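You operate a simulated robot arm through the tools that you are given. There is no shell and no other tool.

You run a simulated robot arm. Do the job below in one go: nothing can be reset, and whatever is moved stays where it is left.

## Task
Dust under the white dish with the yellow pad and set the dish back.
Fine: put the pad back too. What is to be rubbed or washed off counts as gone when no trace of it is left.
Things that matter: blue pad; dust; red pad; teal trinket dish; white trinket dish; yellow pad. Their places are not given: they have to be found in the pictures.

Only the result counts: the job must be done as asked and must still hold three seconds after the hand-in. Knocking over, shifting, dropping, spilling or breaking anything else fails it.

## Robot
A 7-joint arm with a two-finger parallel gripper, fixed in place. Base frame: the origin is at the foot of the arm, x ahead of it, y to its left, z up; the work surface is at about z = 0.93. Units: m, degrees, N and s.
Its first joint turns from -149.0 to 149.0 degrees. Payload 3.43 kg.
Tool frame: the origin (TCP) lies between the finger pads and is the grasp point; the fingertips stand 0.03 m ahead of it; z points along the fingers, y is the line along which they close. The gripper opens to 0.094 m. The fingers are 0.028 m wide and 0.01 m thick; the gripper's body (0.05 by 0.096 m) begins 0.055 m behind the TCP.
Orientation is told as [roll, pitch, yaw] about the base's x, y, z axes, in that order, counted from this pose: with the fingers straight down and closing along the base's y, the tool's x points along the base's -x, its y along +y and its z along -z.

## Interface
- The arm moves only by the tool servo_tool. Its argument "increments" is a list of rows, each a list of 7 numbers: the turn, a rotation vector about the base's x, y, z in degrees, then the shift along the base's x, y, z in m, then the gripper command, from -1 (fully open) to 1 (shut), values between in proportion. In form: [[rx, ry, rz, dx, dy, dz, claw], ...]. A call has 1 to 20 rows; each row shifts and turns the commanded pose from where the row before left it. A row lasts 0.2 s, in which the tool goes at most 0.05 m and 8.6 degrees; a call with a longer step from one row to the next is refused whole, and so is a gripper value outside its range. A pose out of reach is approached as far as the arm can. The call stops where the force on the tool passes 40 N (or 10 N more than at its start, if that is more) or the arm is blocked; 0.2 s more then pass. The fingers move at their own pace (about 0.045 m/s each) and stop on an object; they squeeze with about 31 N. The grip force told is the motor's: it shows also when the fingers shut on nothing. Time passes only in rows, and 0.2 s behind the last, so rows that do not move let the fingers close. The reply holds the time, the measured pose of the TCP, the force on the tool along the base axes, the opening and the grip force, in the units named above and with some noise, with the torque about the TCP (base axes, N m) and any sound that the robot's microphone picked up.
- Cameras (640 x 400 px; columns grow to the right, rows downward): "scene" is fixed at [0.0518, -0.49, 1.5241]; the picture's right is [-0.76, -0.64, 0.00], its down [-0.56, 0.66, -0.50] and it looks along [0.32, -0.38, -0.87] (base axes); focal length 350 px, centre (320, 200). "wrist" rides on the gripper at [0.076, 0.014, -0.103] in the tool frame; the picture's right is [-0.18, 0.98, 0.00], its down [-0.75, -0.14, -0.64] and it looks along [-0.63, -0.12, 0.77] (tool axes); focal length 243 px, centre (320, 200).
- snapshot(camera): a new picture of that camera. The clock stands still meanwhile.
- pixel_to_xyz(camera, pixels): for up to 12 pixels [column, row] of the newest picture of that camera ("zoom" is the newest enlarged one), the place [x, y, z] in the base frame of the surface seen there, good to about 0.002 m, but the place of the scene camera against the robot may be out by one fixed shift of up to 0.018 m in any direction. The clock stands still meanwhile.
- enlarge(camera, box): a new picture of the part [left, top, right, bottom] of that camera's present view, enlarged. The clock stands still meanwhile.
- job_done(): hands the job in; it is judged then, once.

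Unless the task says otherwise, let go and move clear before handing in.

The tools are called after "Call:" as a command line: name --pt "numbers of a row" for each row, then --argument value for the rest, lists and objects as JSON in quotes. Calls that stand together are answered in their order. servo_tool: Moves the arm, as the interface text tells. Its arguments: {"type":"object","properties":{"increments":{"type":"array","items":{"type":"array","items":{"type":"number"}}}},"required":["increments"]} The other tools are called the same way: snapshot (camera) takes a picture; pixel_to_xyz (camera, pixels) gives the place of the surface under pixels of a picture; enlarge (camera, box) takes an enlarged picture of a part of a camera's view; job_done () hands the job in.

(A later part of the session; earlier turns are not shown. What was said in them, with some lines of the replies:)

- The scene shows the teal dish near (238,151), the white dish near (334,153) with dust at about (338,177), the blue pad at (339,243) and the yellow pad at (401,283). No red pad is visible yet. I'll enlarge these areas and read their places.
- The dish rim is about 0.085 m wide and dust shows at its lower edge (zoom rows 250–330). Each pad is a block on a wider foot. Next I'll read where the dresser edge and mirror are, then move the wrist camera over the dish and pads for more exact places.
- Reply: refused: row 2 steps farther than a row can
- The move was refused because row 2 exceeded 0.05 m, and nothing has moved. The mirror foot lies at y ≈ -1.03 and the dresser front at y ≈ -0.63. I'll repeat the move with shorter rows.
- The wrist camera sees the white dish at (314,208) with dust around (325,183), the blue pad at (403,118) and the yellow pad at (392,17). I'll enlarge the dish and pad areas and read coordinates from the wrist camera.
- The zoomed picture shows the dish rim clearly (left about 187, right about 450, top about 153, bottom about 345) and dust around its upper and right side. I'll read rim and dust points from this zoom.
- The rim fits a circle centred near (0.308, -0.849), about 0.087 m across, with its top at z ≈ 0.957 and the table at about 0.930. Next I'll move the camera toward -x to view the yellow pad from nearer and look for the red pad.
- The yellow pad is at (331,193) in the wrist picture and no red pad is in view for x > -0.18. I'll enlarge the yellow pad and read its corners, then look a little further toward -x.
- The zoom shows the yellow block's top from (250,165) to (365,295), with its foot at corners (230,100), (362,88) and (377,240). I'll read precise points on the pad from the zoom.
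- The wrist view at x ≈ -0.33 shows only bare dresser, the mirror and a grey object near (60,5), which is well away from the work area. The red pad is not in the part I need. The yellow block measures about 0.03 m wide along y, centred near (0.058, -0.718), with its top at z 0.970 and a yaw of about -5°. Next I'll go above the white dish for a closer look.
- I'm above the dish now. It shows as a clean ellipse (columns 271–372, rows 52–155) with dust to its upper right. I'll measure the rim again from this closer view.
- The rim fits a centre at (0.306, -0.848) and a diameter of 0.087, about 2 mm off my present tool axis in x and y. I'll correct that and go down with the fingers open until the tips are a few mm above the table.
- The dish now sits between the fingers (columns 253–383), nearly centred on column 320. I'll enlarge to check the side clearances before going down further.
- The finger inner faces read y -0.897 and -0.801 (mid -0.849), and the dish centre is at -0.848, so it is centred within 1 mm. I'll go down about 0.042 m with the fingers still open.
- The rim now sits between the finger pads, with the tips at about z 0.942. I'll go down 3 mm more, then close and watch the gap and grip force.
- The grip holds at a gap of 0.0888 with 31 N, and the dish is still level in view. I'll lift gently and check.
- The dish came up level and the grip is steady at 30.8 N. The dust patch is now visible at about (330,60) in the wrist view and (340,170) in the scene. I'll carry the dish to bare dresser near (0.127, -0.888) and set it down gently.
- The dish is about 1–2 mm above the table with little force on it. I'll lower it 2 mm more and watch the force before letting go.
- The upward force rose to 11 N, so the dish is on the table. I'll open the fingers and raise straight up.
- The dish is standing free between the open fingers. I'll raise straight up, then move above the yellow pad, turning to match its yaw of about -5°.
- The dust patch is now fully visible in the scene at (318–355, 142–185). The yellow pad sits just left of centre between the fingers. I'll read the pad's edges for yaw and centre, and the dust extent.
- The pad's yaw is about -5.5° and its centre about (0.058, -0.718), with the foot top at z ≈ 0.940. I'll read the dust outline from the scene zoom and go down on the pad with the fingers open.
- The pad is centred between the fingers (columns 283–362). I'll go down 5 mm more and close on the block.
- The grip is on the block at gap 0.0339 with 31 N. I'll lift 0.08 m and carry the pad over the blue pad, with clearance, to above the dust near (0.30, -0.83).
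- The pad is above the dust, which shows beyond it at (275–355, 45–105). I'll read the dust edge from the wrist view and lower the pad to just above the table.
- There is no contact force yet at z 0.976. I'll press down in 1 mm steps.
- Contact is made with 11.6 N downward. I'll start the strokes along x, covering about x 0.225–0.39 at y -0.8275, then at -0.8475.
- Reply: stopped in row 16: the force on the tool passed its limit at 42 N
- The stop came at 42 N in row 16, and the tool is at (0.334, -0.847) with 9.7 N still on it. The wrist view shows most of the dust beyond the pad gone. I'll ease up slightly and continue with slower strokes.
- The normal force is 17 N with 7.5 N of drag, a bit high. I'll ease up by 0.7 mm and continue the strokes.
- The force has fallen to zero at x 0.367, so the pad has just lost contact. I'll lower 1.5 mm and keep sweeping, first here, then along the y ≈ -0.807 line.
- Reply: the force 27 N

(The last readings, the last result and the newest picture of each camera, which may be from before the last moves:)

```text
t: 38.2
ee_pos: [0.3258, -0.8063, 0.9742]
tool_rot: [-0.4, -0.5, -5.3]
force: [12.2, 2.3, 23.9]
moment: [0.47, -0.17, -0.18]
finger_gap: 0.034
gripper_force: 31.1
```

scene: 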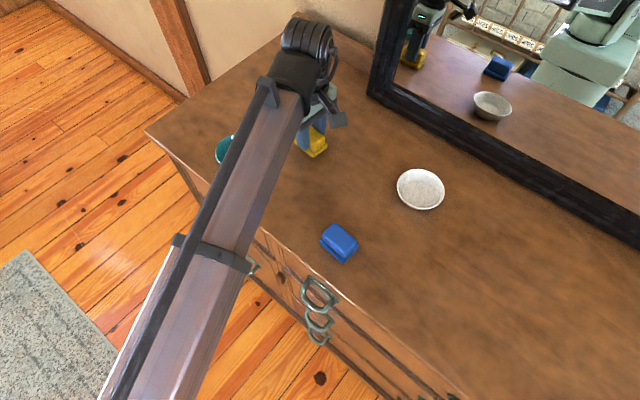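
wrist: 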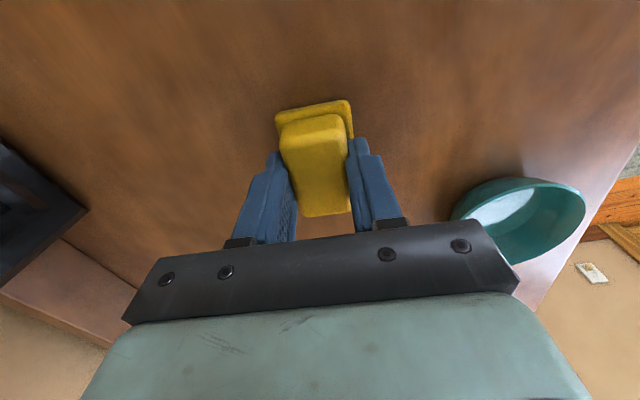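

The normal force has grown to 24 N, so I'll ease up 0.8 mm and finish this line toward x 0.25.

Call:
servo_tool --pt "0 0 0 -0.01 0 0.0008 1" --pt "0 0 0 -0.01 0 0.0002 1" --pt "0 0 0 -0.01 0 0 1" --pt "0 0 0 -0.01 0 0.0002 1" --pt "0 0 0 -0.01 0 0 1" --pt "0 0 0 -0.01 0 0 1" --pt "0 0 0 -0.01 0 0 1"

Call:
snapshot --camera "wrist"

Call:
snapshot --camera "scene"

```text
t: 39.8
ee_pos: [0.2545, -0.8078, 0.9755]
tool_rot: [-0.5, -0.4, -5.4]
force: [-0.4, -0.4, -0.5]
moment: [0.01, -0.02, -0.01]
finger_gap: 0.0336
gripper_force: 30.7
```

```text
taken
```

wrist: 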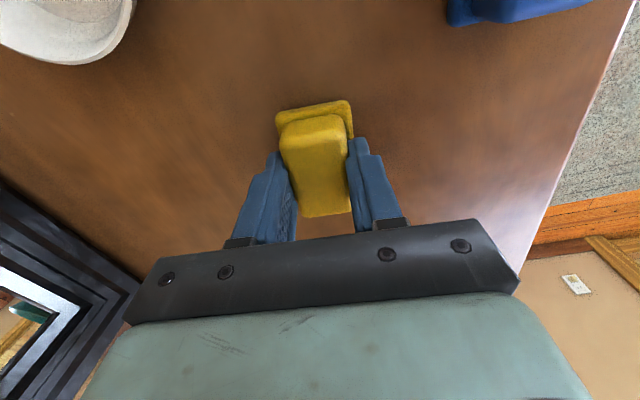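

```text
taken
```

scene: 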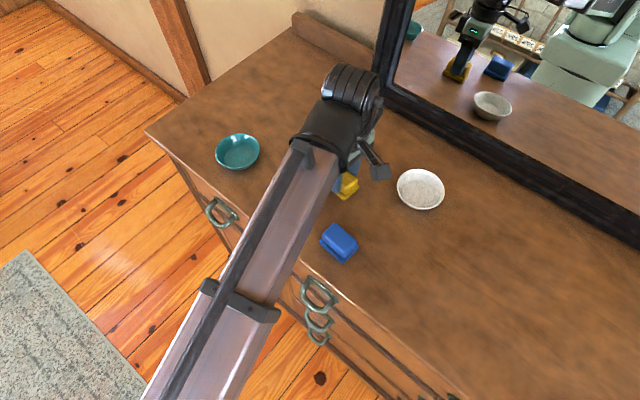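

Contact is lost again at this end, and the wiped area looks clean from here. I'll lift and move toward -x so that both cameras can see the wiped area and check for any trace.

Call:
servo_tool --pt "0 0 0 0 0 0.02 1" --pt "0 0 0 0 0 0.04 1" --pt "0 0 0 0 0 0.04 1" --pt "0 0 0 -0.04 0.0 0 1" --pt "0 0 0 -0.04 0.0 0 1" --pt "0 0 0 -0.04 0.0 0 1" --pt "0 0 0 -0.04 0.0 0 1" --pt "0 0 0 0 0 0 1"

Call:
snapshot --camera "wrist"

Call:
snapshot --camera "scene"

Call:
enlarge --camera "scene" --box '[290, 125, 386, 205]'

```text
t: 41.6
ee_pos: [0.0965, -0.8063, 1.0751]
tool_rot: [-0.6, -0.5, -5.5]
force: [-0.3, -0.4, -0.5]
moment: [0.01, 0.01, 0.02]
finger_gap: 0.0339
gripper_force: 30.9
```

```text
taken
```

wrist: 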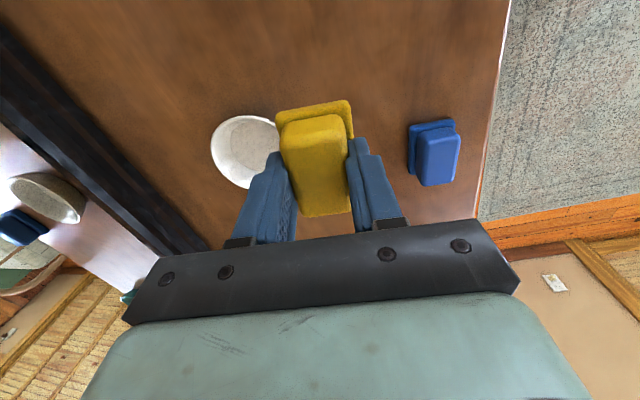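

```text
taken
```

scene: 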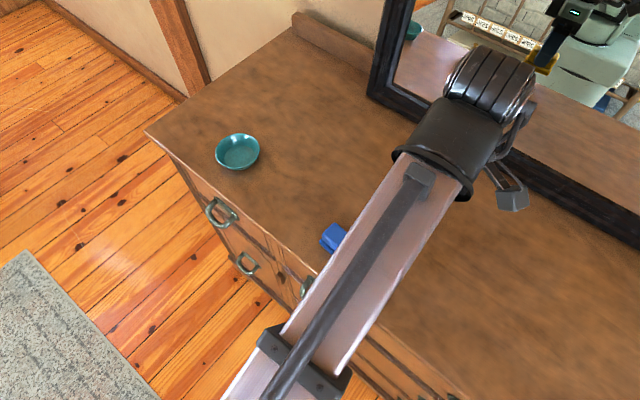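

```text
5.00 times, centred on (338, 165) of scene
```

zoom: 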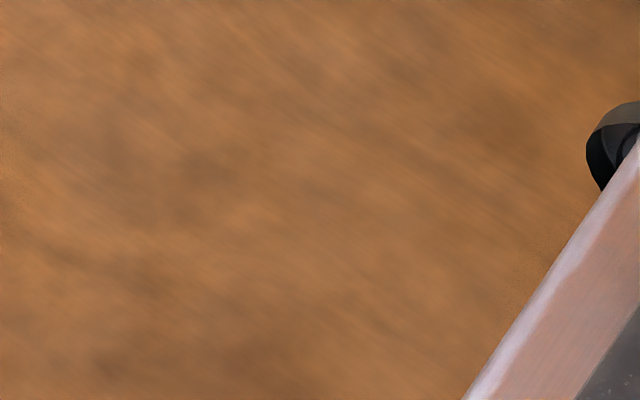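

The scene zoom of the wiped area (290–386, 125–205) shows plain wood with no specks. I'll zoom in more on its parts to look for faint remains.

Call:
enlarge --camera "scene" --box '[305, 135, 345, 160]'

Call:
enlarge --camera "scene" --box '[325, 150, 365, 175]'

Call:
enlarge --camera "scene" --box '[315, 165, 355, 190]'

```text
16.00 times, centred on (325, 148) of scene
```

zoom: 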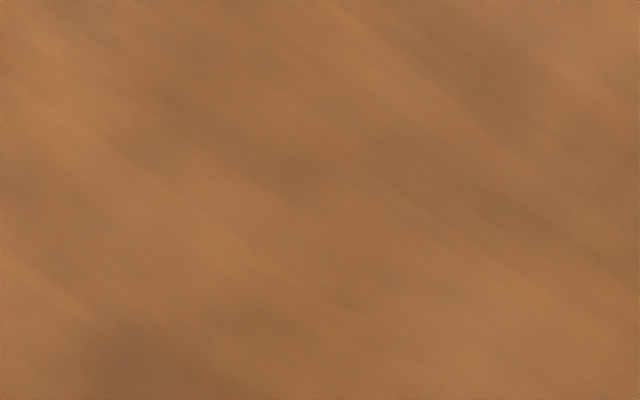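

```text
16.00 times, centred on (345, 162) of scene
```

zoom: 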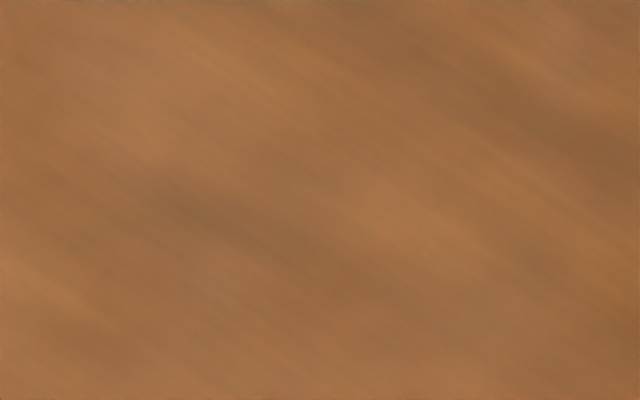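

```text
16.00 times, centred on (335, 178) of scene
```

zoom: 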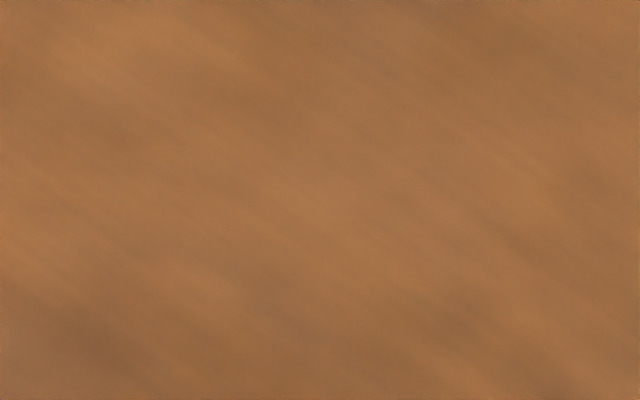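

The close zooms show bare wood grain with no specks. As insurance on the soft edges, I'll make one more light pass around the outline of the old patch, starting near (0.241, -0.80).

Call:
servo_tool --pt "0 0 0 0.036 0.0015 0 1" --pt "0 0 0 0.036 0.0015 0 1" --pt "0 0 0 0.036 0.0015 0 1" --pt "0 0 0 0.037 0.0015 0 1" --pt "0 0 0 0 0 -0.04 1" --pt "0 0 0 0 0 -0.04 1" --pt "0 0 0 0 0 -0.015 1" --pt "0 0 0 0 0 -0.005 1" --pt "0 0 0 0 0 0 1"

```text
t: 43.6
ee_pos: [0.2418, -0.8021, 0.9766]
tool_rot: [-0.5, -0.4, -5.4]
force: [-0.4, -0.2, -0.3]
moment: [0.02, -0.04, -0.02]
finger_gap: 0.0338
gripper_force: 30.9
```

Call:
servo_tool --pt "0 0 0 0 0 -0.0005 1" --pt "0 0 0 0 0 -0.0005 1" --pt "0 0 0 0 0 0 1"

```text
t: 44.4
ee_pos: [0.242, -0.8013, 0.9757]
tool_rot: [-0.5, -0.5, -5.4]
force: [0.1, 0.3, -0.1]
moment: [0.02, 0.01, -0.04]
finger_gap: 0.034
gripper_force: 31.0
```

There is still no contact at z 0.9755, so I'll lower in half-millimetre steps.

Call:
servo_tool --pt "0 0 0 0 0 -0.0005 1" --pt "0 0 0 0 0 -0.0003 1" --pt "0 0 0 0 0 0 1"

```text
t: 45.2
ee_pos: [0.2423, -0.8026, 0.975]
tool_rot: [-0.6, -0.5, -5.4]
force: [0.1, -3.1, 14.7]
moment: [0.17, 0.2, 0.01]
finger_gap: 0.0339
gripper_force: 30.8
```

Contact is at 14.7 N. I'll sweep along +x on this outer line in short calls, watching the force.

Call:
servo_tool --pt "0 0 0 0.01 0 0.0003 1" --pt "0 0 0 0.01 0 0 1" --pt "0 0 0 0.01 0 0 1" --pt "0 0 0 0.01 0 0 1" --pt "0 0 0 0.01 0 0 1"

```text
t: 46.4
ee_pos: [0.2908, -0.8007, 0.9738]
tool_rot: [-0.6, -0.4, -5.5]
force: [-10.6, -1.5, 24.3]
moment: [0.43, 0.57, 0.2]
finger_gap: 0.034
gripper_force: 30.8
```

The force is up to 24 N, so I'll ease up 0.5 mm and continue to x ≈ 0.35.

Call:
servo_tool --pt "0 0 0 0.008 0 0.0005 1" --pt "0 0 0 0.01 0 0 1" --pt "0 0 0 0.01 0 0 1" --pt "0 0 0 0.01 0 0 1" --pt "0 0 0 0.01 0 0 1" --pt "0 0 0 0.01 0 0 1"

```text
t: 47.8
ee_pos: [0.3502, -0.8015, 0.9741]
tool_rot: [-0.6, -0.5, -5.3]
force: [-2.2, 0.7, 2.3]
moment: [0.14, 0.1, 0.02]
finger_gap: 0.0338
gripper_force: 31.5
```

The force is down to about 2 N at x 0.35. I'll lower 0.5 mm and sweep along -y at the far end to y ≈ -0.862.

Call:
servo_tool --pt "0 0 0 0.004 -0.008 -0.0005 1" --pt "0 0 0 0.004 -0.009 0 1" --pt "0 0 0 0.004 -0.009 0 1" --pt "0 0 0 0.002 -0.009 0 1" --pt "0 0 0 0.002 -0.009 0 1" --pt "0 0 0 0.0 -0.009 0 1" --pt "0 0 0 0.0 -0.007 0 1"

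```text
t: 49.4
ee_pos: [0.3648, -0.8599, 0.9736]
tool_rot: [-0.5, -0.5, -5.5]
force: [1.1, 2.6, 5.8]
moment: [0.25, 0.03, -0.03]
finger_gap: 0.0339
gripper_force: 31.0
```

The far end is swept with 6 N. I'll now go back along -x on the inner line y ≈ -0.862.

Call:
servo_tool --pt "0 0 0 -0.01 0 0 1" --pt "0 0 0 -0.01 0 0 1" --pt "0 0 0 -0.01 0 0 1" --pt "0 0 0 -0.01 0 0.0002 1" --pt "0 0 0 -0.01 0 0.0002 1" --pt "0 0 0 -0.01 0 0.0002 1"

```text
t: 50.8
ee_pos: [0.3055, -0.862, 0.9739]
tool_rot: [-0.5, -0.5, -5.4]
force: [2.2, -0.6, 4.5]
moment: [0.11, -0.09, -0.07]
finger_gap: 0.0339
gripper_force: 30.9
```

Call:
servo_tool --pt "0 0 0 -0.01 0 -0.0002 1" --pt "0 0 0 -0.01 0 0 1" --pt "0 0 0 -0.01 0 0 1" --pt "0 0 0 -0.01 0 0 1" --pt "0 0 0 -0.01 0.004 0 1" --pt "0 0 0 -0.01 0.006 0 1"

```text
t: 52.2
ee_pos: [0.2452, -0.8517, 0.9746]
tool_rot: [-0.5, -0.5, -5.4]
force: [2.1, -0.9, 5.6]
moment: [0.12, -0.03, -0.09]
finger_gap: 0.034
gripper_force: 31.2
```

The near end is reached with 5.6 N. I'll sweep along +y to y ≈ -0.81 here, then make one stroke back through the middle.

Call:
servo_tool --pt "0 0 0 0 0.01 0 1" --pt "0 0 0 0 0.01 0 1" --pt "0 0 0 0 0.01 0 1" --pt "0 0 0 0 0.01 0 1" --pt "0 0 0 0.006 -0.006 0.0001 1" --pt "0 0 0 0.008 -0.006 0.0001 1" --pt "0 0 0 0.01 0 0.0002 1" --pt "0 0 0 0.01 0 0.0002 1"

```text
t: 54.0
ee_pos: [0.2798, -0.8232, 0.9745]
tool_rot: [-0.5, -0.6, -5.4]
force: [-4.7, -0.6, 10.6]
moment: [0.25, 0.28, 0.15]
finger_gap: 0.034
gripper_force: 30.7
```

Call:
servo_tool --pt "0 0 0 0.01 -0.001 0 1" --pt "0 0 0 0.01 -0.001 0 1" --pt "0 0 0 0.01 -0.002 0 1" --pt "0 0 0 0.01 -0.002 0 1" --pt "0 0 0 0.01 -0.002 0 1" --pt "0 0 0 0.01 -0.002 0 1" --pt "0 0 0 0.01 -0.002 0 1"

```text
t: 55.6
ee_pos: [0.3471, -0.835, 0.9744]
tool_rot: [-0.6, -0.5, -5.6]
force: [-9.6, 1.3, 20.4]
moment: [0.47, 0.31, 0.21]
finger_gap: 0.0341
gripper_force: 30.9
```

The second pass is done. I'll lift straight up and carry the pad back to just above its old place near (0.058, -0.719), then look at the wiped area.

Call:
servo_tool --pt "0 0 0 0 0 0.02 1" --pt "0 0 0 0 0 0.04 1" --pt "0.2 0.3 0 0 0 0.04 1" --pt "0 0 0 -0.0361 0.0145 0 1" --pt "0 0 0 -0.0361 0.0145 0 1" --pt "0 0 0 -0.0361 0.0145 0 1" --pt "0 0 0 -0.0361 0.0145 0 1" --pt "0 0 0 -0.0361 0.0145 0 1" --pt "0 0 0 -0.0361 0.0145 0 1" --pt "0 0 0 -0.0361 0.0145 0 1" --pt "0 0 0 -0.0361 0.0145 0 1" --pt "0 0 0 0 0 0 1" --pt "0 0 0 0 0 0 1"

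Call:
snapshot --camera "wrist"

Call:
snapshot --camera "scene"

Call:
enlarge --camera "scene" --box '[290, 125, 386, 205]'

```text
t: 58.4
ee_pos: [0.0611, -0.7225, 1.0755]
tool_rot: [-0.3, -0.1, -5.4]
force: [0.7, -0.7, 0.3]
moment: [-0.01, 0.01, 0.03]
finger_gap: 0.0339
gripper_force: 31.5
```

```text
taken
```

wrist: 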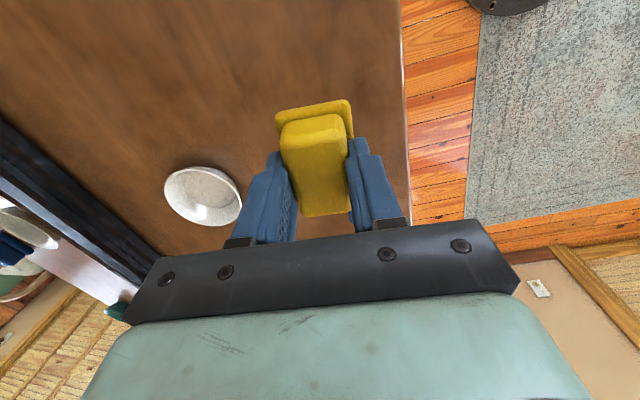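

```text
taken
```

scene: 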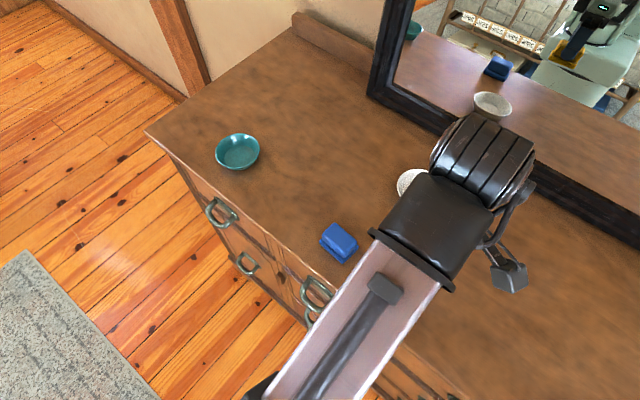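

```text
5.00 times, centred on (338, 165) of scene
```

zoom: 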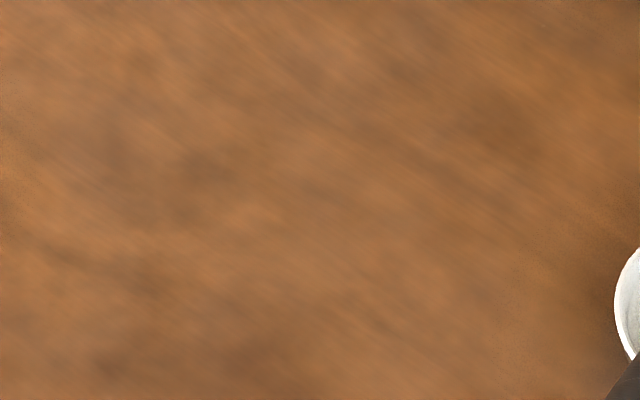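

The wiped area is plain wood in the enlarged scene picture. My tracked position is (0.060, -0.719) against the original grasp at about (0.057, -0.719). I'll shift 3 mm in x and lower the pad to just above the table.

Call:
servo_tool --pt "0 0 0 -0.003 0.0004 0 1" --pt "0 0 0 0 0 -0.04 1" --pt "0 0 0 0 0 -0.04 1" --pt "0 0 0 0 0 -0.015 1" --pt "0 0 0 0 0 -0.003 1" --pt "0 0 0 0 0 0 1"

Call:
snapshot --camera "wrist"

```text
t: 59.8
ee_pos: [0.0569, -0.7189, 0.9768]
tool_rot: [-0.2, -0.2, -5.4]
force: [0.5, -1.3, -0.2]
moment: [-0.03, 0.0, -0.01]
finger_gap: 0.0338
gripper_force: 30.8
```

```text
taken
```

wrist: 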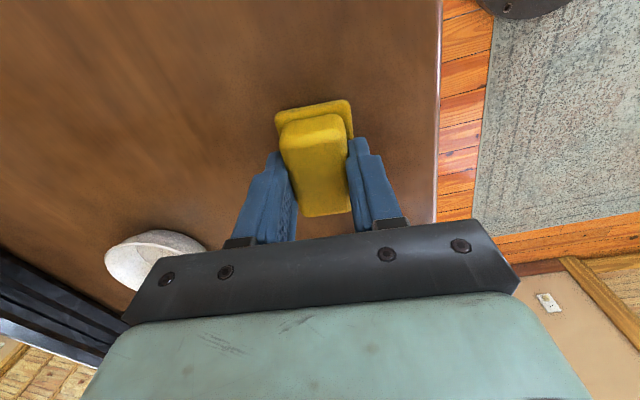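

The view matches the one at the original grasp (dresser edge at column about 441). I'll lower in small steps to contact.

Call:
servo_tool --pt "0 0 0 0 0 -0.001 1" --pt "0 0 0 0 0 -0.0005 1" --pt "0 0 0 0 0 0 1"

```text
t: 60.6
ee_pos: [0.0574, -0.7172, 0.9753]
tool_rot: [-0.2, -0.2, -5.4]
force: [-0.3, -0.2, -0.8]
moment: [-0.03, 0.01, -0.02]
finger_gap: 0.0341
gripper_force: 30.8
```

Call:
servo_tool --pt "0 0 0 0 0 -0.0005 1" --pt "0 0 0 0 0 -0.0005 1" --pt "0 0 0 0 0 0 1"

```text
t: 61.4
ee_pos: [0.056, -0.7185, 0.9746]
tool_rot: [-0.2, -0.3, -5.5]
force: [0.2, 1.9, 6.7]
moment: [0.26, -0.25, 0.09]
finger_gap: 0.034
gripper_force: 31.2
```

Contact is at 6.7 N, so the pad is on the table. I'll open the fingers fully and raise straight up.

Call:
servo_tool --pt "0 0 0 0 0 0 -1" --pt "0 0 0 0 0 0 -1" --pt "0 0 0 0 0 0 -1" --pt "0 0 0 0 0 0 -1" --pt "0 0 0 0 0 0 -1" --pt "0 0 0 0 0 0.015 -1" --pt "0 0 0 0 0 0.035 -1" --pt "0 0 0 0 0 0.04 -1" --pt "0 0 0 0 0 0 -1"

Call:
snapshot --camera "wrist"

Call:
enlarge --camera "wrist" --box '[240, 30, 400, 170]'

```text
t: 63.4
ee_pos: [0.0522, -0.7211, 1.0638]
tool_rot: [-0.3, -0.1, -5.3]
force: [-0.1, 0.1, 0.2]
moment: [0.0, -0.01, 0.0]
finger_gap: 0.094
gripper_force: 0.1
```

```text
taken
```

wrist: 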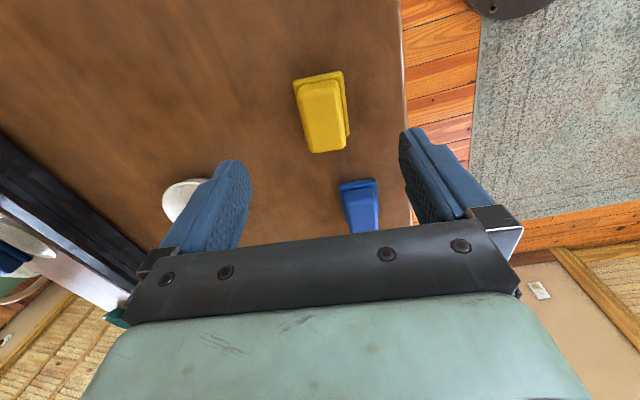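

```text
2.86 times, centred on (320, 100) of wrist
```

zoom: 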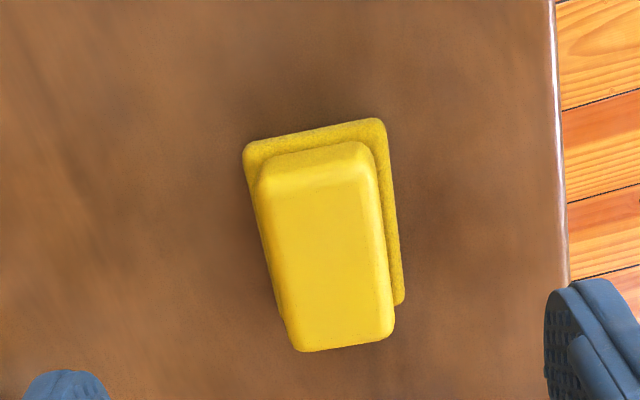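

The pad stands on its foot, free of the fingers. I'll read its corners to compare with the starting place.

Call:
pixel_to_xyz --camera "zoom" --pixels '[[262, 195], [300, 345], [375, 172], [393, 330], [325, 255], [248, 155], [380, 125], [400, 298], [315, 137], [396, 230]]'

Call:
servo_tool --pt "0 0 0 0 0 0 -1"

```text
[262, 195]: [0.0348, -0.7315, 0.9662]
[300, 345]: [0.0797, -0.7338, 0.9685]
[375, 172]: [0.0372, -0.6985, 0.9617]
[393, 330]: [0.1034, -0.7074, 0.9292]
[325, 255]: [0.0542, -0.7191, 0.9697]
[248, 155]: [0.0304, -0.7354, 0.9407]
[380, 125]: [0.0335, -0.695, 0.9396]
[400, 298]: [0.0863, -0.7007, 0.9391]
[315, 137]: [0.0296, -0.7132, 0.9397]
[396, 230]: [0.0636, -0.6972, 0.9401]
```

```text
t: 63.8
ee_pos: [0.0521, -0.7199, 1.0633]
tool_rot: [-0.3, -0.1, -5.3]
force: [0.1, 0.2, -0.6]
moment: [-0.01, 0.01, -0.02]
finger_gap: 0.094
gripper_force: 0.0
```

The pad's corners agree with their starting readings within about 2 mm. Next I'll go back above the white dish at about (0.127, -0.887), turning the yaw back to zero.

Call:
servo_tool --pt "0 0 1.08 0.015 -0.0334 0 -1" --pt "0 0 1.08 0.015 -0.0334 0 -1" --pt "0 0 1.08 0.015 -0.0334 0 -1" --pt "0 0 1.08 0.015 -0.0334 0 -1" --pt "0 0 1.08 0.015 -0.0334 0 -1" --pt "0 0 0 0 0 0 -1" --pt "0 0 0 0 0 0 -1"

Call:
snapshot --camera "wrist"

Call:
enlarge --camera "wrist" --box '[240, 20, 420, 170]'

Call:
snapshot --camera "scene"

```text
t: 65.4
ee_pos: [0.1309, -0.8848, 1.0629]
tool_rot: [-0.3, -0.1, 0.1]
force: [0.5, -0.3, 0.3]
moment: [0.0, 0.0, 0.0]
finger_gap: 0.0939
gripper_force: 0.1
```

```text
taken
```

wrist: 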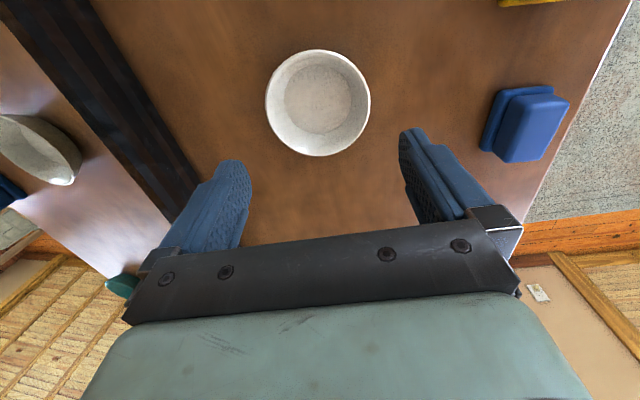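

```text
2.67 times, centred on (330, 95) of wrist
```

zoom: 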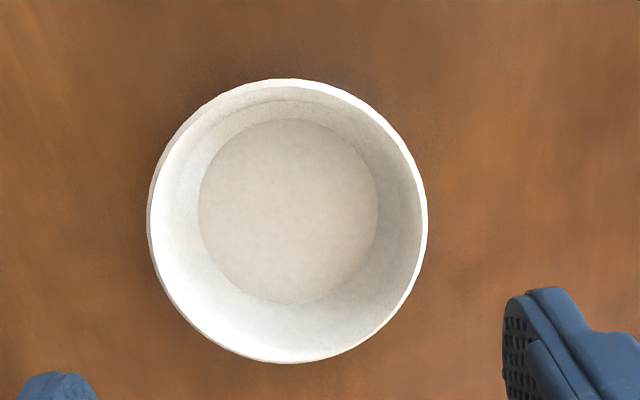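

```text
taken
```

scene: 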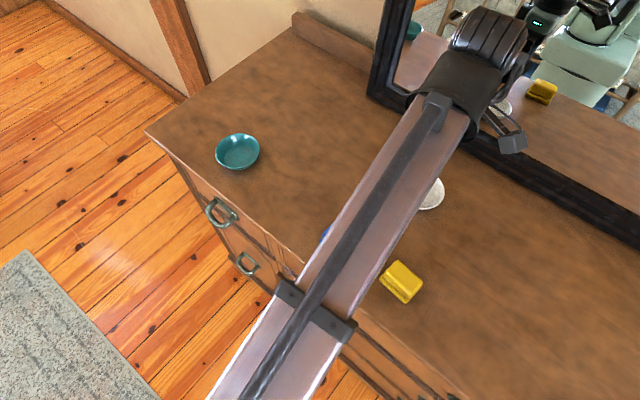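

The dish is in view at columns 265–371, slightly left of the tool axis. I'll measure its rim for the approach.

Call:
pixel_to_xyz --camera "zoom" --pixels '[[150, 220], [425, 220], [290, 361], [290, 82], [190, 124], [388, 125], [190, 318], [388, 316], [506, 350]]'

```text
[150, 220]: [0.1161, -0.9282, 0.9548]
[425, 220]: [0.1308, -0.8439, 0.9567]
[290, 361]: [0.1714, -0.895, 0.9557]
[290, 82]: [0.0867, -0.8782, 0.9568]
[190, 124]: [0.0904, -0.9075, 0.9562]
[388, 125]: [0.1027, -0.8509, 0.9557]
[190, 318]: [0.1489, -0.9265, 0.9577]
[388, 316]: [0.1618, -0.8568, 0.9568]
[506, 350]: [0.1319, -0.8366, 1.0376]
```

The dish centre reads (0.126, -0.886) against my tool at (0.130, -0.884). I'll shift by (-0.004, -0.0018) and come down halfway, then check the side clearances.

Call:
servo_tool --pt "0 0 0 -0.004 -0.0018 0 -1" --pt "0 0 0 0 0 -0.03 -1" --pt "0 0 0 0 0 -0.02 -1" --pt "0 0 0 0 0 0 -1"

Call:
enlarge --camera "wrist" --box '[220, 60, 420, 200]'

```text
t: 66.4
ee_pos: [0.1281, -0.8858, 1.0135]
tool_rot: [-0.3, -0.1, 0.1]
force: [0.3, -0.2, -0.3]
moment: [0.02, 0.0, 0.0]
finger_gap: 0.094
gripper_force: 0.0
```

```text
2.86 times, centred on (320, 130) of wrist
```

zoom: 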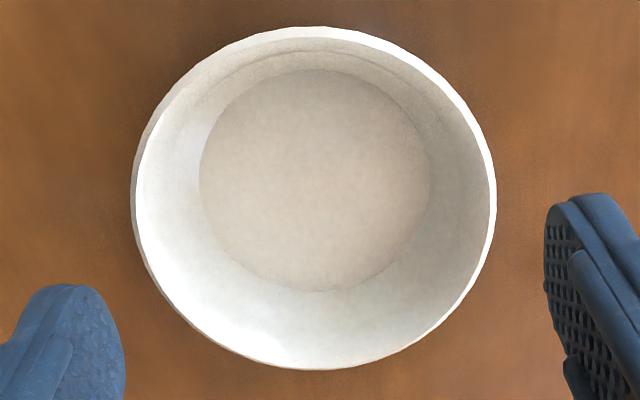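

The picture matches my first, successful approach (rim columns 131–496, fingers on both sides). I'll go down the rest with the fingers open.

Call:
servo_tool --pt "0 0 0 0 0.0 -0.015 -1" --pt "0 0 0 0 0 -0.015 -1" --pt "0 0 0 0 0 -0.01 -1" --pt "0 0 0 0 0 -0.005 -1" --pt "0 0 0 0 0 0 -1"

Call:
snapshot --camera "wrist"

```text
t: 67.6
ee_pos: [0.1283, -0.8869, 0.9704]
tool_rot: [-0.4, 0.0, -0.1]
force: [0.2, 0.4, -0.7]
moment: [0.0, -0.02, -0.01]
finger_gap: 0.0943
gripper_force: 0.1
```

```text
taken
```

wrist: 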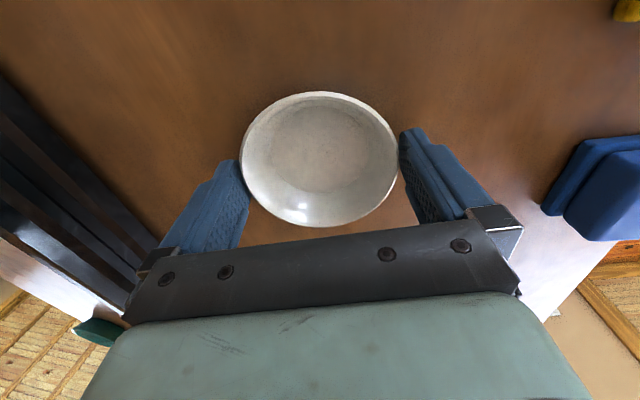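

The dish is between the pads as before (columns 241–397). I'll make a 1 mm trim, then close on it.

Call:
servo_tool --pt "0 0 0 -0.001 0.0 -0.0015 -1" --pt "0 0 0 0 0 0 1" --pt "0 0 0 0 0 0 1" --pt "0 0 0 0 0 0 1" --pt "0 0 0 0 0 0 1"

Call:
snapshot --camera "wrist"

```text
t: 68.8
ee_pos: [0.1281, -0.8876, 0.9688]
tool_rot: [-0.2, -0.2, -0.1]
force: [-0.2, -0.3, 0.6]
moment: [0.04, -0.03, 0.01]
finger_gap: 0.0888
gripper_force: 30.8
```

```text
taken
```

wrist: 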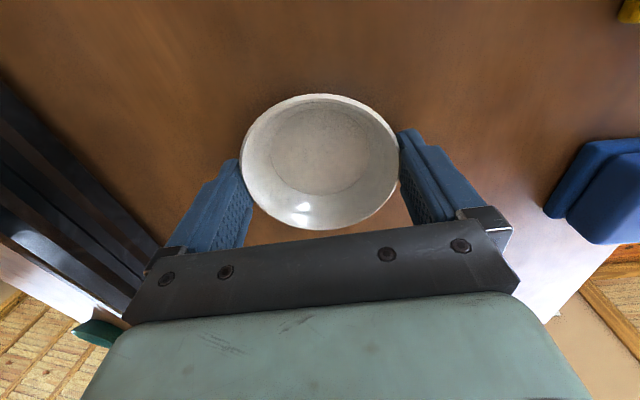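

The grip on the dish is 30.8 N at gap 0.0888, and the view is the same as when I put it down. I'll lift it and carry it back by the reverse shift (+0.18, +0.04), stopping a little above the table.

Call:
servo_tool --pt "0 0 0 0 0 0.005 1" --pt "0 0 0 0 0 0.01 1" --pt "0 0 0 0 0 0.02 1" --pt "0 0 0 0 0 0.025 1" --pt "0 0 0 0.03 0.006 0 1" --pt "0 0 0 0.04 0.009 0 1" --pt "0 0 0 0.04 0.009 0 1" --pt "0 0 0 0.04 0.009 0 1" --pt "0 0 0 0.03 0.007 0 1" --pt "0 0 0 0 0 0 1" --pt "0 0 0 0 0 -0.025 1" --pt "0 0 0 0 0 -0.02 1" --pt "0 0 0 0 0 -0.009 1" --pt "0 0 0 0 0 -0.003 1" --pt "0 0 0 0 0 0 1" --pt "0 0 0 0 0 0 1"

Call:
snapshot --camera "wrist"

Call:
snapshot --camera "scene"

```text
t: 72.2
ee_pos: [0.3044, -0.848, 0.9696]
tool_rot: [-0.2, -0.1, 0.0]
force: [1.2, -0.2, -0.8]
moment: [0.06, 0.04, 0.04]
finger_gap: 0.0884
gripper_force: 30.6
```

```text
taken
```

wrist: 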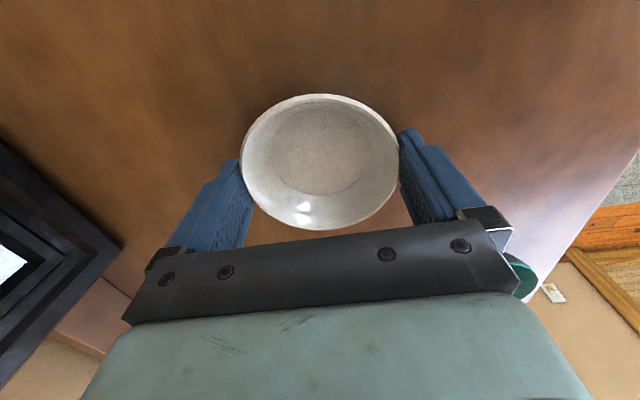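

```text
taken
```

scene: 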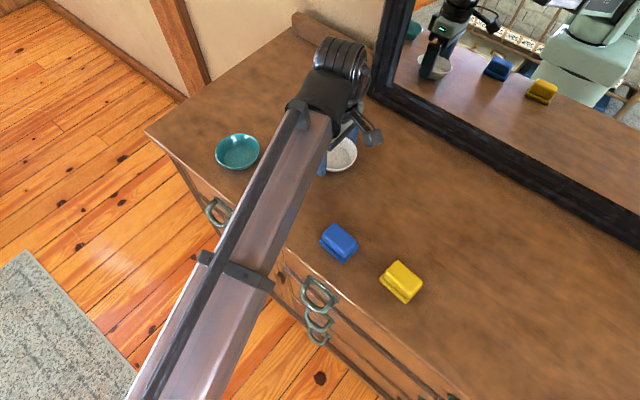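

The dish is just above the table, and the view nearly matches the original grasp view (mirror corner at 123 now, 118 then). I'll measure the rim centre to trim the position before setting it down.

Call:
enlarge --camera "wrist" --box '[230, 80, 410, 240]'

Call:
servo_tool --pt "0 0 0 0 0 0 1"

```text
2.50 times, centred on (320, 160) of wrist
```

zoom: 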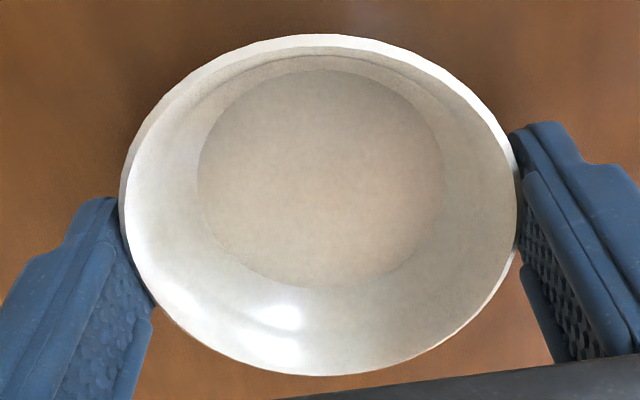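

```text
t: 72.6
ee_pos: [0.305, -0.8484, 0.9695]
tool_rot: [-0.2, 0.0, 0.0]
force: [0.3, 1.0, -0.9]
moment: [0.0, -0.01, -0.03]
finger_gap: 0.0886
gripper_force: 31.3
```

Call:
pixel_to_xyz --camera "zoom" --pixels '[[128, 180], [511, 150], [320, 374], [320, 37], [190, 80], [450, 78], [185, 330], [450, 335], [320, 180]]'

```text
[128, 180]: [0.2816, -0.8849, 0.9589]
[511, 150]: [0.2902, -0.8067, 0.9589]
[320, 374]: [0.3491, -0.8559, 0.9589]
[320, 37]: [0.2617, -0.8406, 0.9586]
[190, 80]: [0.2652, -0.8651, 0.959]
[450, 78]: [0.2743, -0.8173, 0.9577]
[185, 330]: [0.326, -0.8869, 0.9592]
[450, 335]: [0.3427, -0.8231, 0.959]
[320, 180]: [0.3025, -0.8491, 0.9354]
```

The rim centre is now about (0.3055, -0.848), while at the start it read about (0.308, -0.848). I'll shift +0.003 m in x and lower to contact.

Call:
servo_tool --pt "0 0 0 0.003 0.0005 0 1" --pt "0 0 0 0 0 0 1" --pt "0 0 0 0 0 -0.001 1" --pt "0 0 0 0 0 0 1"

Call:
snapshot --camera "wrist"

```text
t: 73.6
ee_pos: [0.309, -0.847, 0.9694]
tool_rot: [-0.3, -0.1, 0.0]
force: [0.5, -0.1, -1.0]
moment: [-0.01, 0.0, -0.04]
finger_gap: 0.0884
gripper_force: 30.9
```

```text
taken
```

wrist: 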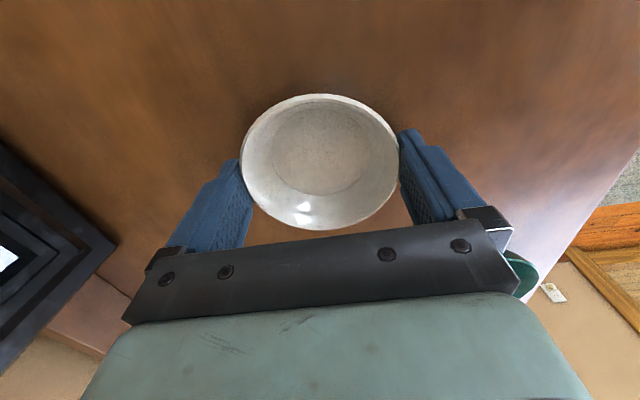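

The mirror corner is now at (118,247), exactly as at the original grasp, and there is no contact yet. I'll lower in half-millimetre steps.

Call:
servo_tool --pt "0 0 0 0 0 -0.0005 1" --pt "0 0 0 0 0 -0.0005 1" --pt "0 0 0 0 0 0 1"

```text
t: 74.4
ee_pos: [0.3099, -0.8471, 0.9671]
tool_rot: [-0.3, -0.2, 0.1]
force: [-0.3, 0.2, -1.0]
moment: [0.02, 0.01, -0.01]
finger_gap: 0.0887
gripper_force: 31.2
```

Call:
servo_tool --pt "0 0 0 0 0 -0.0005 1" --pt "0 0 0 0 0 -0.0005 1" --pt "0 0 0 0 0 0 1"

```text
t: 75.2
ee_pos: [0.3089, -0.8477, 0.9678]
tool_rot: [-0.4, -0.1, 0.0]
force: [-0.4, -0.3, 4.8]
moment: [0.04, 0.0, 0.04]
finger_gap: 0.0886
gripper_force: 31.1
```

Contact is at 4.8 N, so the dish is down. I'll open the fingers and raise straight up.

Call:
servo_tool --pt "0 0 0 0 0 0 -1" --pt "0 0 0 0 0 0 -1" --pt "0 0 0 0 0 0 -1" --pt "0 0 0 0 0 0.01 -1" --pt "0 0 0 0 0 0.02 -1" --pt "0 0 0 0 0 0.035 -1" --pt "0 0 0 0 0 0.035 -1" --pt "0 0 0 0 0 0 -1"

Call:
snapshot --camera "wrist"

Call:
enlarge --camera "wrist" --box '[240, 20, 420, 170]'

```text
t: 77.0
ee_pos: [0.3125, -0.8462, 1.0682]
tool_rot: [-0.2, -0.1, 0.0]
force: [0.7, -0.1, -0.4]
moment: [-0.04, -0.01, 0.01]
finger_gap: 0.0939
gripper_force: 0.2
```

```text
taken
```

wrist: 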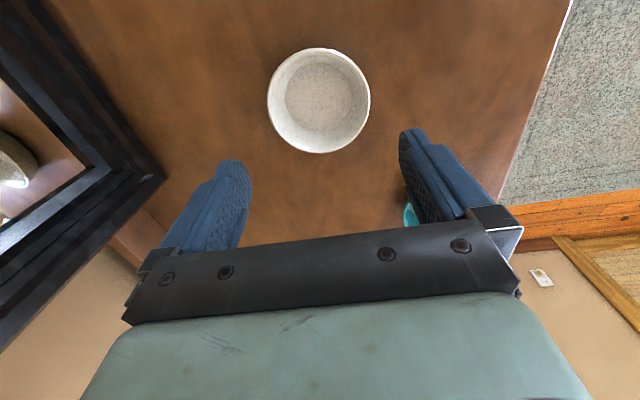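

```text
2.67 times, centred on (330, 95) of wrist
```

zoom: 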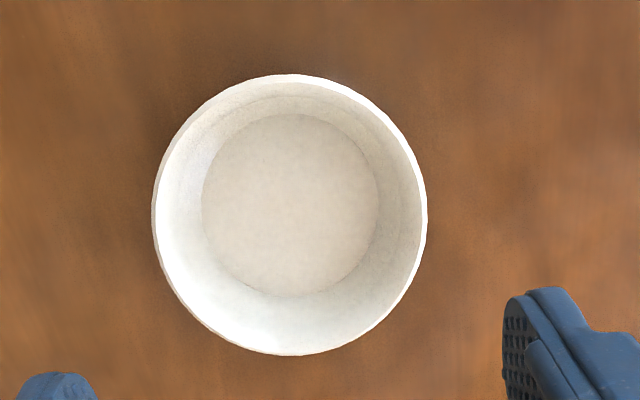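

Call:
pixel_to_xyz --camera "zoom" --pixels '[[154, 215], [426, 215], [292, 354], [292, 76], [195, 118], [388, 120], [193, 312], [388, 310], [292, 205]]'

Call:
servo_tool --pt "0 0 0 -0.04 0.02 0.02 -1" --pt "0 0 0 -0.04 0.02 0.02 -1" --pt "0 0 0 -0.04 0.02 0.01 -1" --pt "0 0 0 -0.04 0.02 0.01 -1" --pt "0 0 0 -0.04 0.02 0.01 -1" --pt "0 0 0 -0.04 0.02 0.01 -1" --pt "0 0 0 -0.04 0.0 0 -1" --pt "0 0 0 -0.04 0.0 0 -1" --pt "0 0 0 -0.04 0.0 0 -1" --pt "0 0 0 -0.04 0.0 0 -1" --pt "0 0 0 -0.04 0.0 0 -1" --pt "0 0 0 0 0 0 -1"

Call:
snapshot --camera "scene"

Call:
snapshot --camera "wrist"

Call:
enlarge --camera "scene" --box '[280, 110, 400, 200]'

Call:
enlarge --camera "scene" --box '[300, 205, 440, 310]'

```text
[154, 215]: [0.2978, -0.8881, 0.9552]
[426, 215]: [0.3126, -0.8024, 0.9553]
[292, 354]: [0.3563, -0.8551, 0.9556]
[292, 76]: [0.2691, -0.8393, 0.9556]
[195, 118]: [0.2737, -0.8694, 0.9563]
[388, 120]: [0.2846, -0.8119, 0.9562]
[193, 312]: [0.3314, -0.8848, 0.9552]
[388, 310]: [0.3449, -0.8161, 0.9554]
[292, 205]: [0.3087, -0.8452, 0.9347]
```

```text
t: 79.6
ee_pos: [-0.1316, -0.7291, 1.1486]
tool_rot: [-0.4, 0.0, 0.0]
force: [-0.2, 0.0, 0.0]
moment: [-0.01, 0.0, 0.04]
finger_gap: 0.0942
gripper_force: 0.0
```

```text
taken
```

scene: 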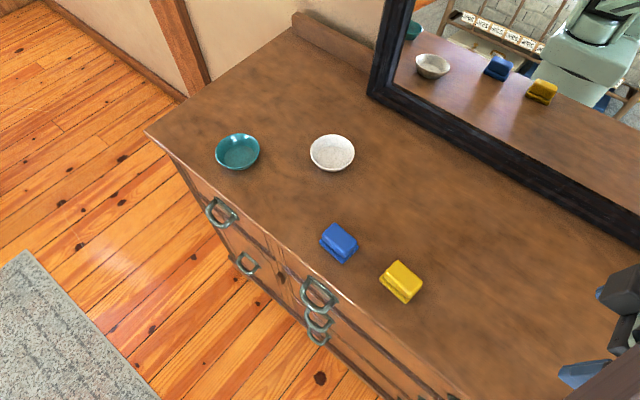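

```text
taken
```

wrist: 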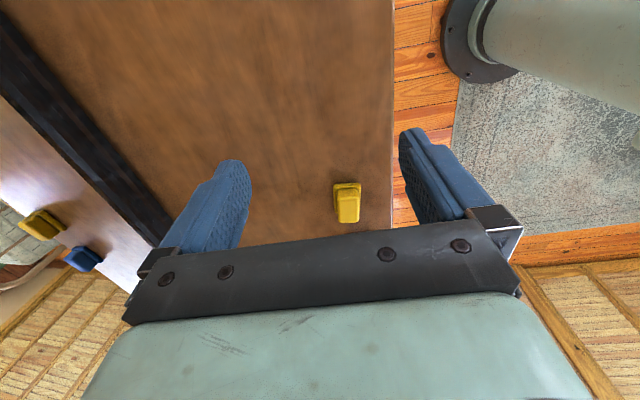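

```text
4.44 times, centred on (340, 155) of scene
```

zoom: 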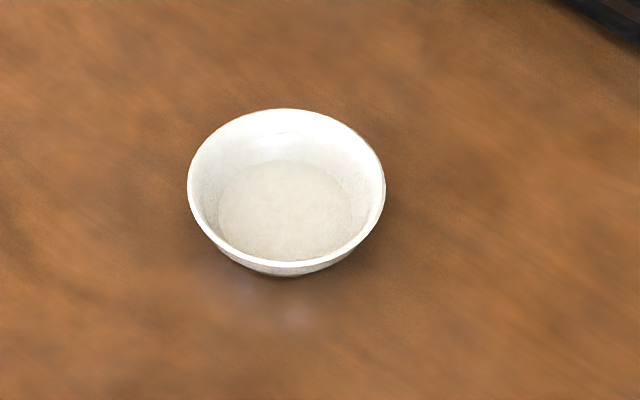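

```text
3.81 times, centred on (370, 258) of scene
```

zoom: 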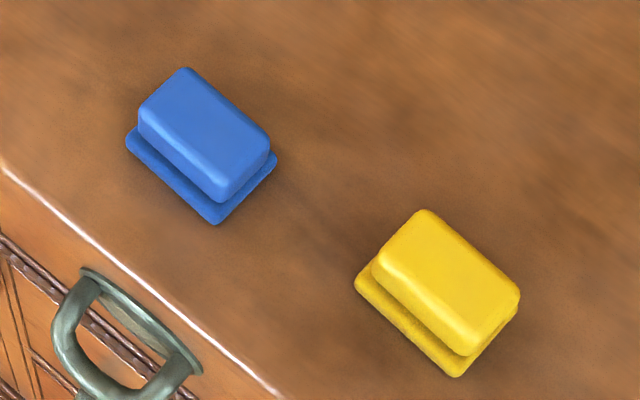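

The scene now shows the dish within about 2 px of its first place, and both pads and the teal dish unchanged. I notice a faint pale patch below the dish at zoom (290,318), which could be a sheen or left-over dust, so I'll look closer.

Call:
enlarge --camera "scene" --box '[310, 160, 358, 190]'

Call:
enlarge --camera "scene" --box '[205, 120, 285, 190]'

```text
13.33 times, centred on (334, 175) of scene
```

zoom: 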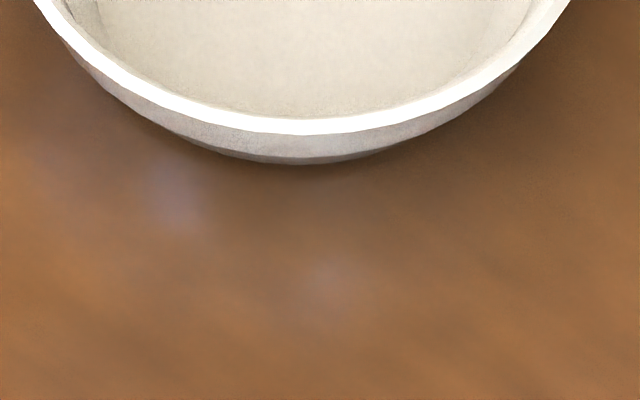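

```text
5.71 times, centred on (245, 155) of scene
```

zoom: 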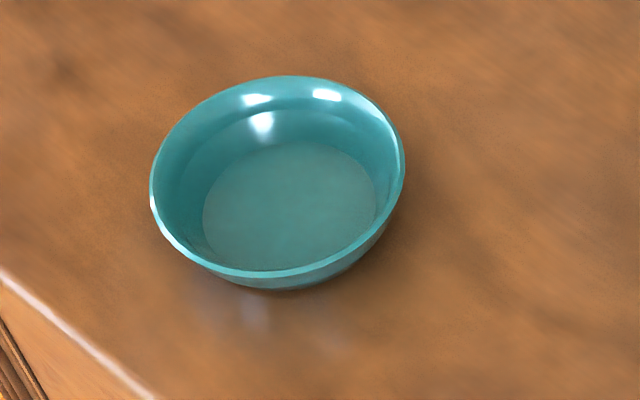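

The same pale sheen shows under the untouched teal dish (zoom 250,305 and 320,340), so it is a reflection of the light and not dust. The white dish is within about 3 mm of its first place, the yellow pad within about 2 mm, everything else is unmoved and the arm is clear. I'm handing in.

Call:
job_done

```text
The job is handed in.
```

The dust under the white dish is wiped away with the yellow pad, and both the dish and the pad are back in place. I've handed the job in.

- **Dust:** I went over the patch twice. Close-up pictures afterwards show bare wood. A faint pale sheen below the dish also appears under the teal dish, which I never touched, so I took it as reflected light.
- **White dish:** it sits about 3 mm from where it started.
- **Yellow pad:** it is back within about 2 mm, at the same angle.
- **Other things:** the blue pad and teal dish look unmoved in the last picture. I never found the red pad; it wasn't in any part of the dresser I looked at or worked over.
- **Force stop:** during the first pass one stroke stopped at 42 N, so I eased the pressure and went on. Nothing seems to have shifted or broken.
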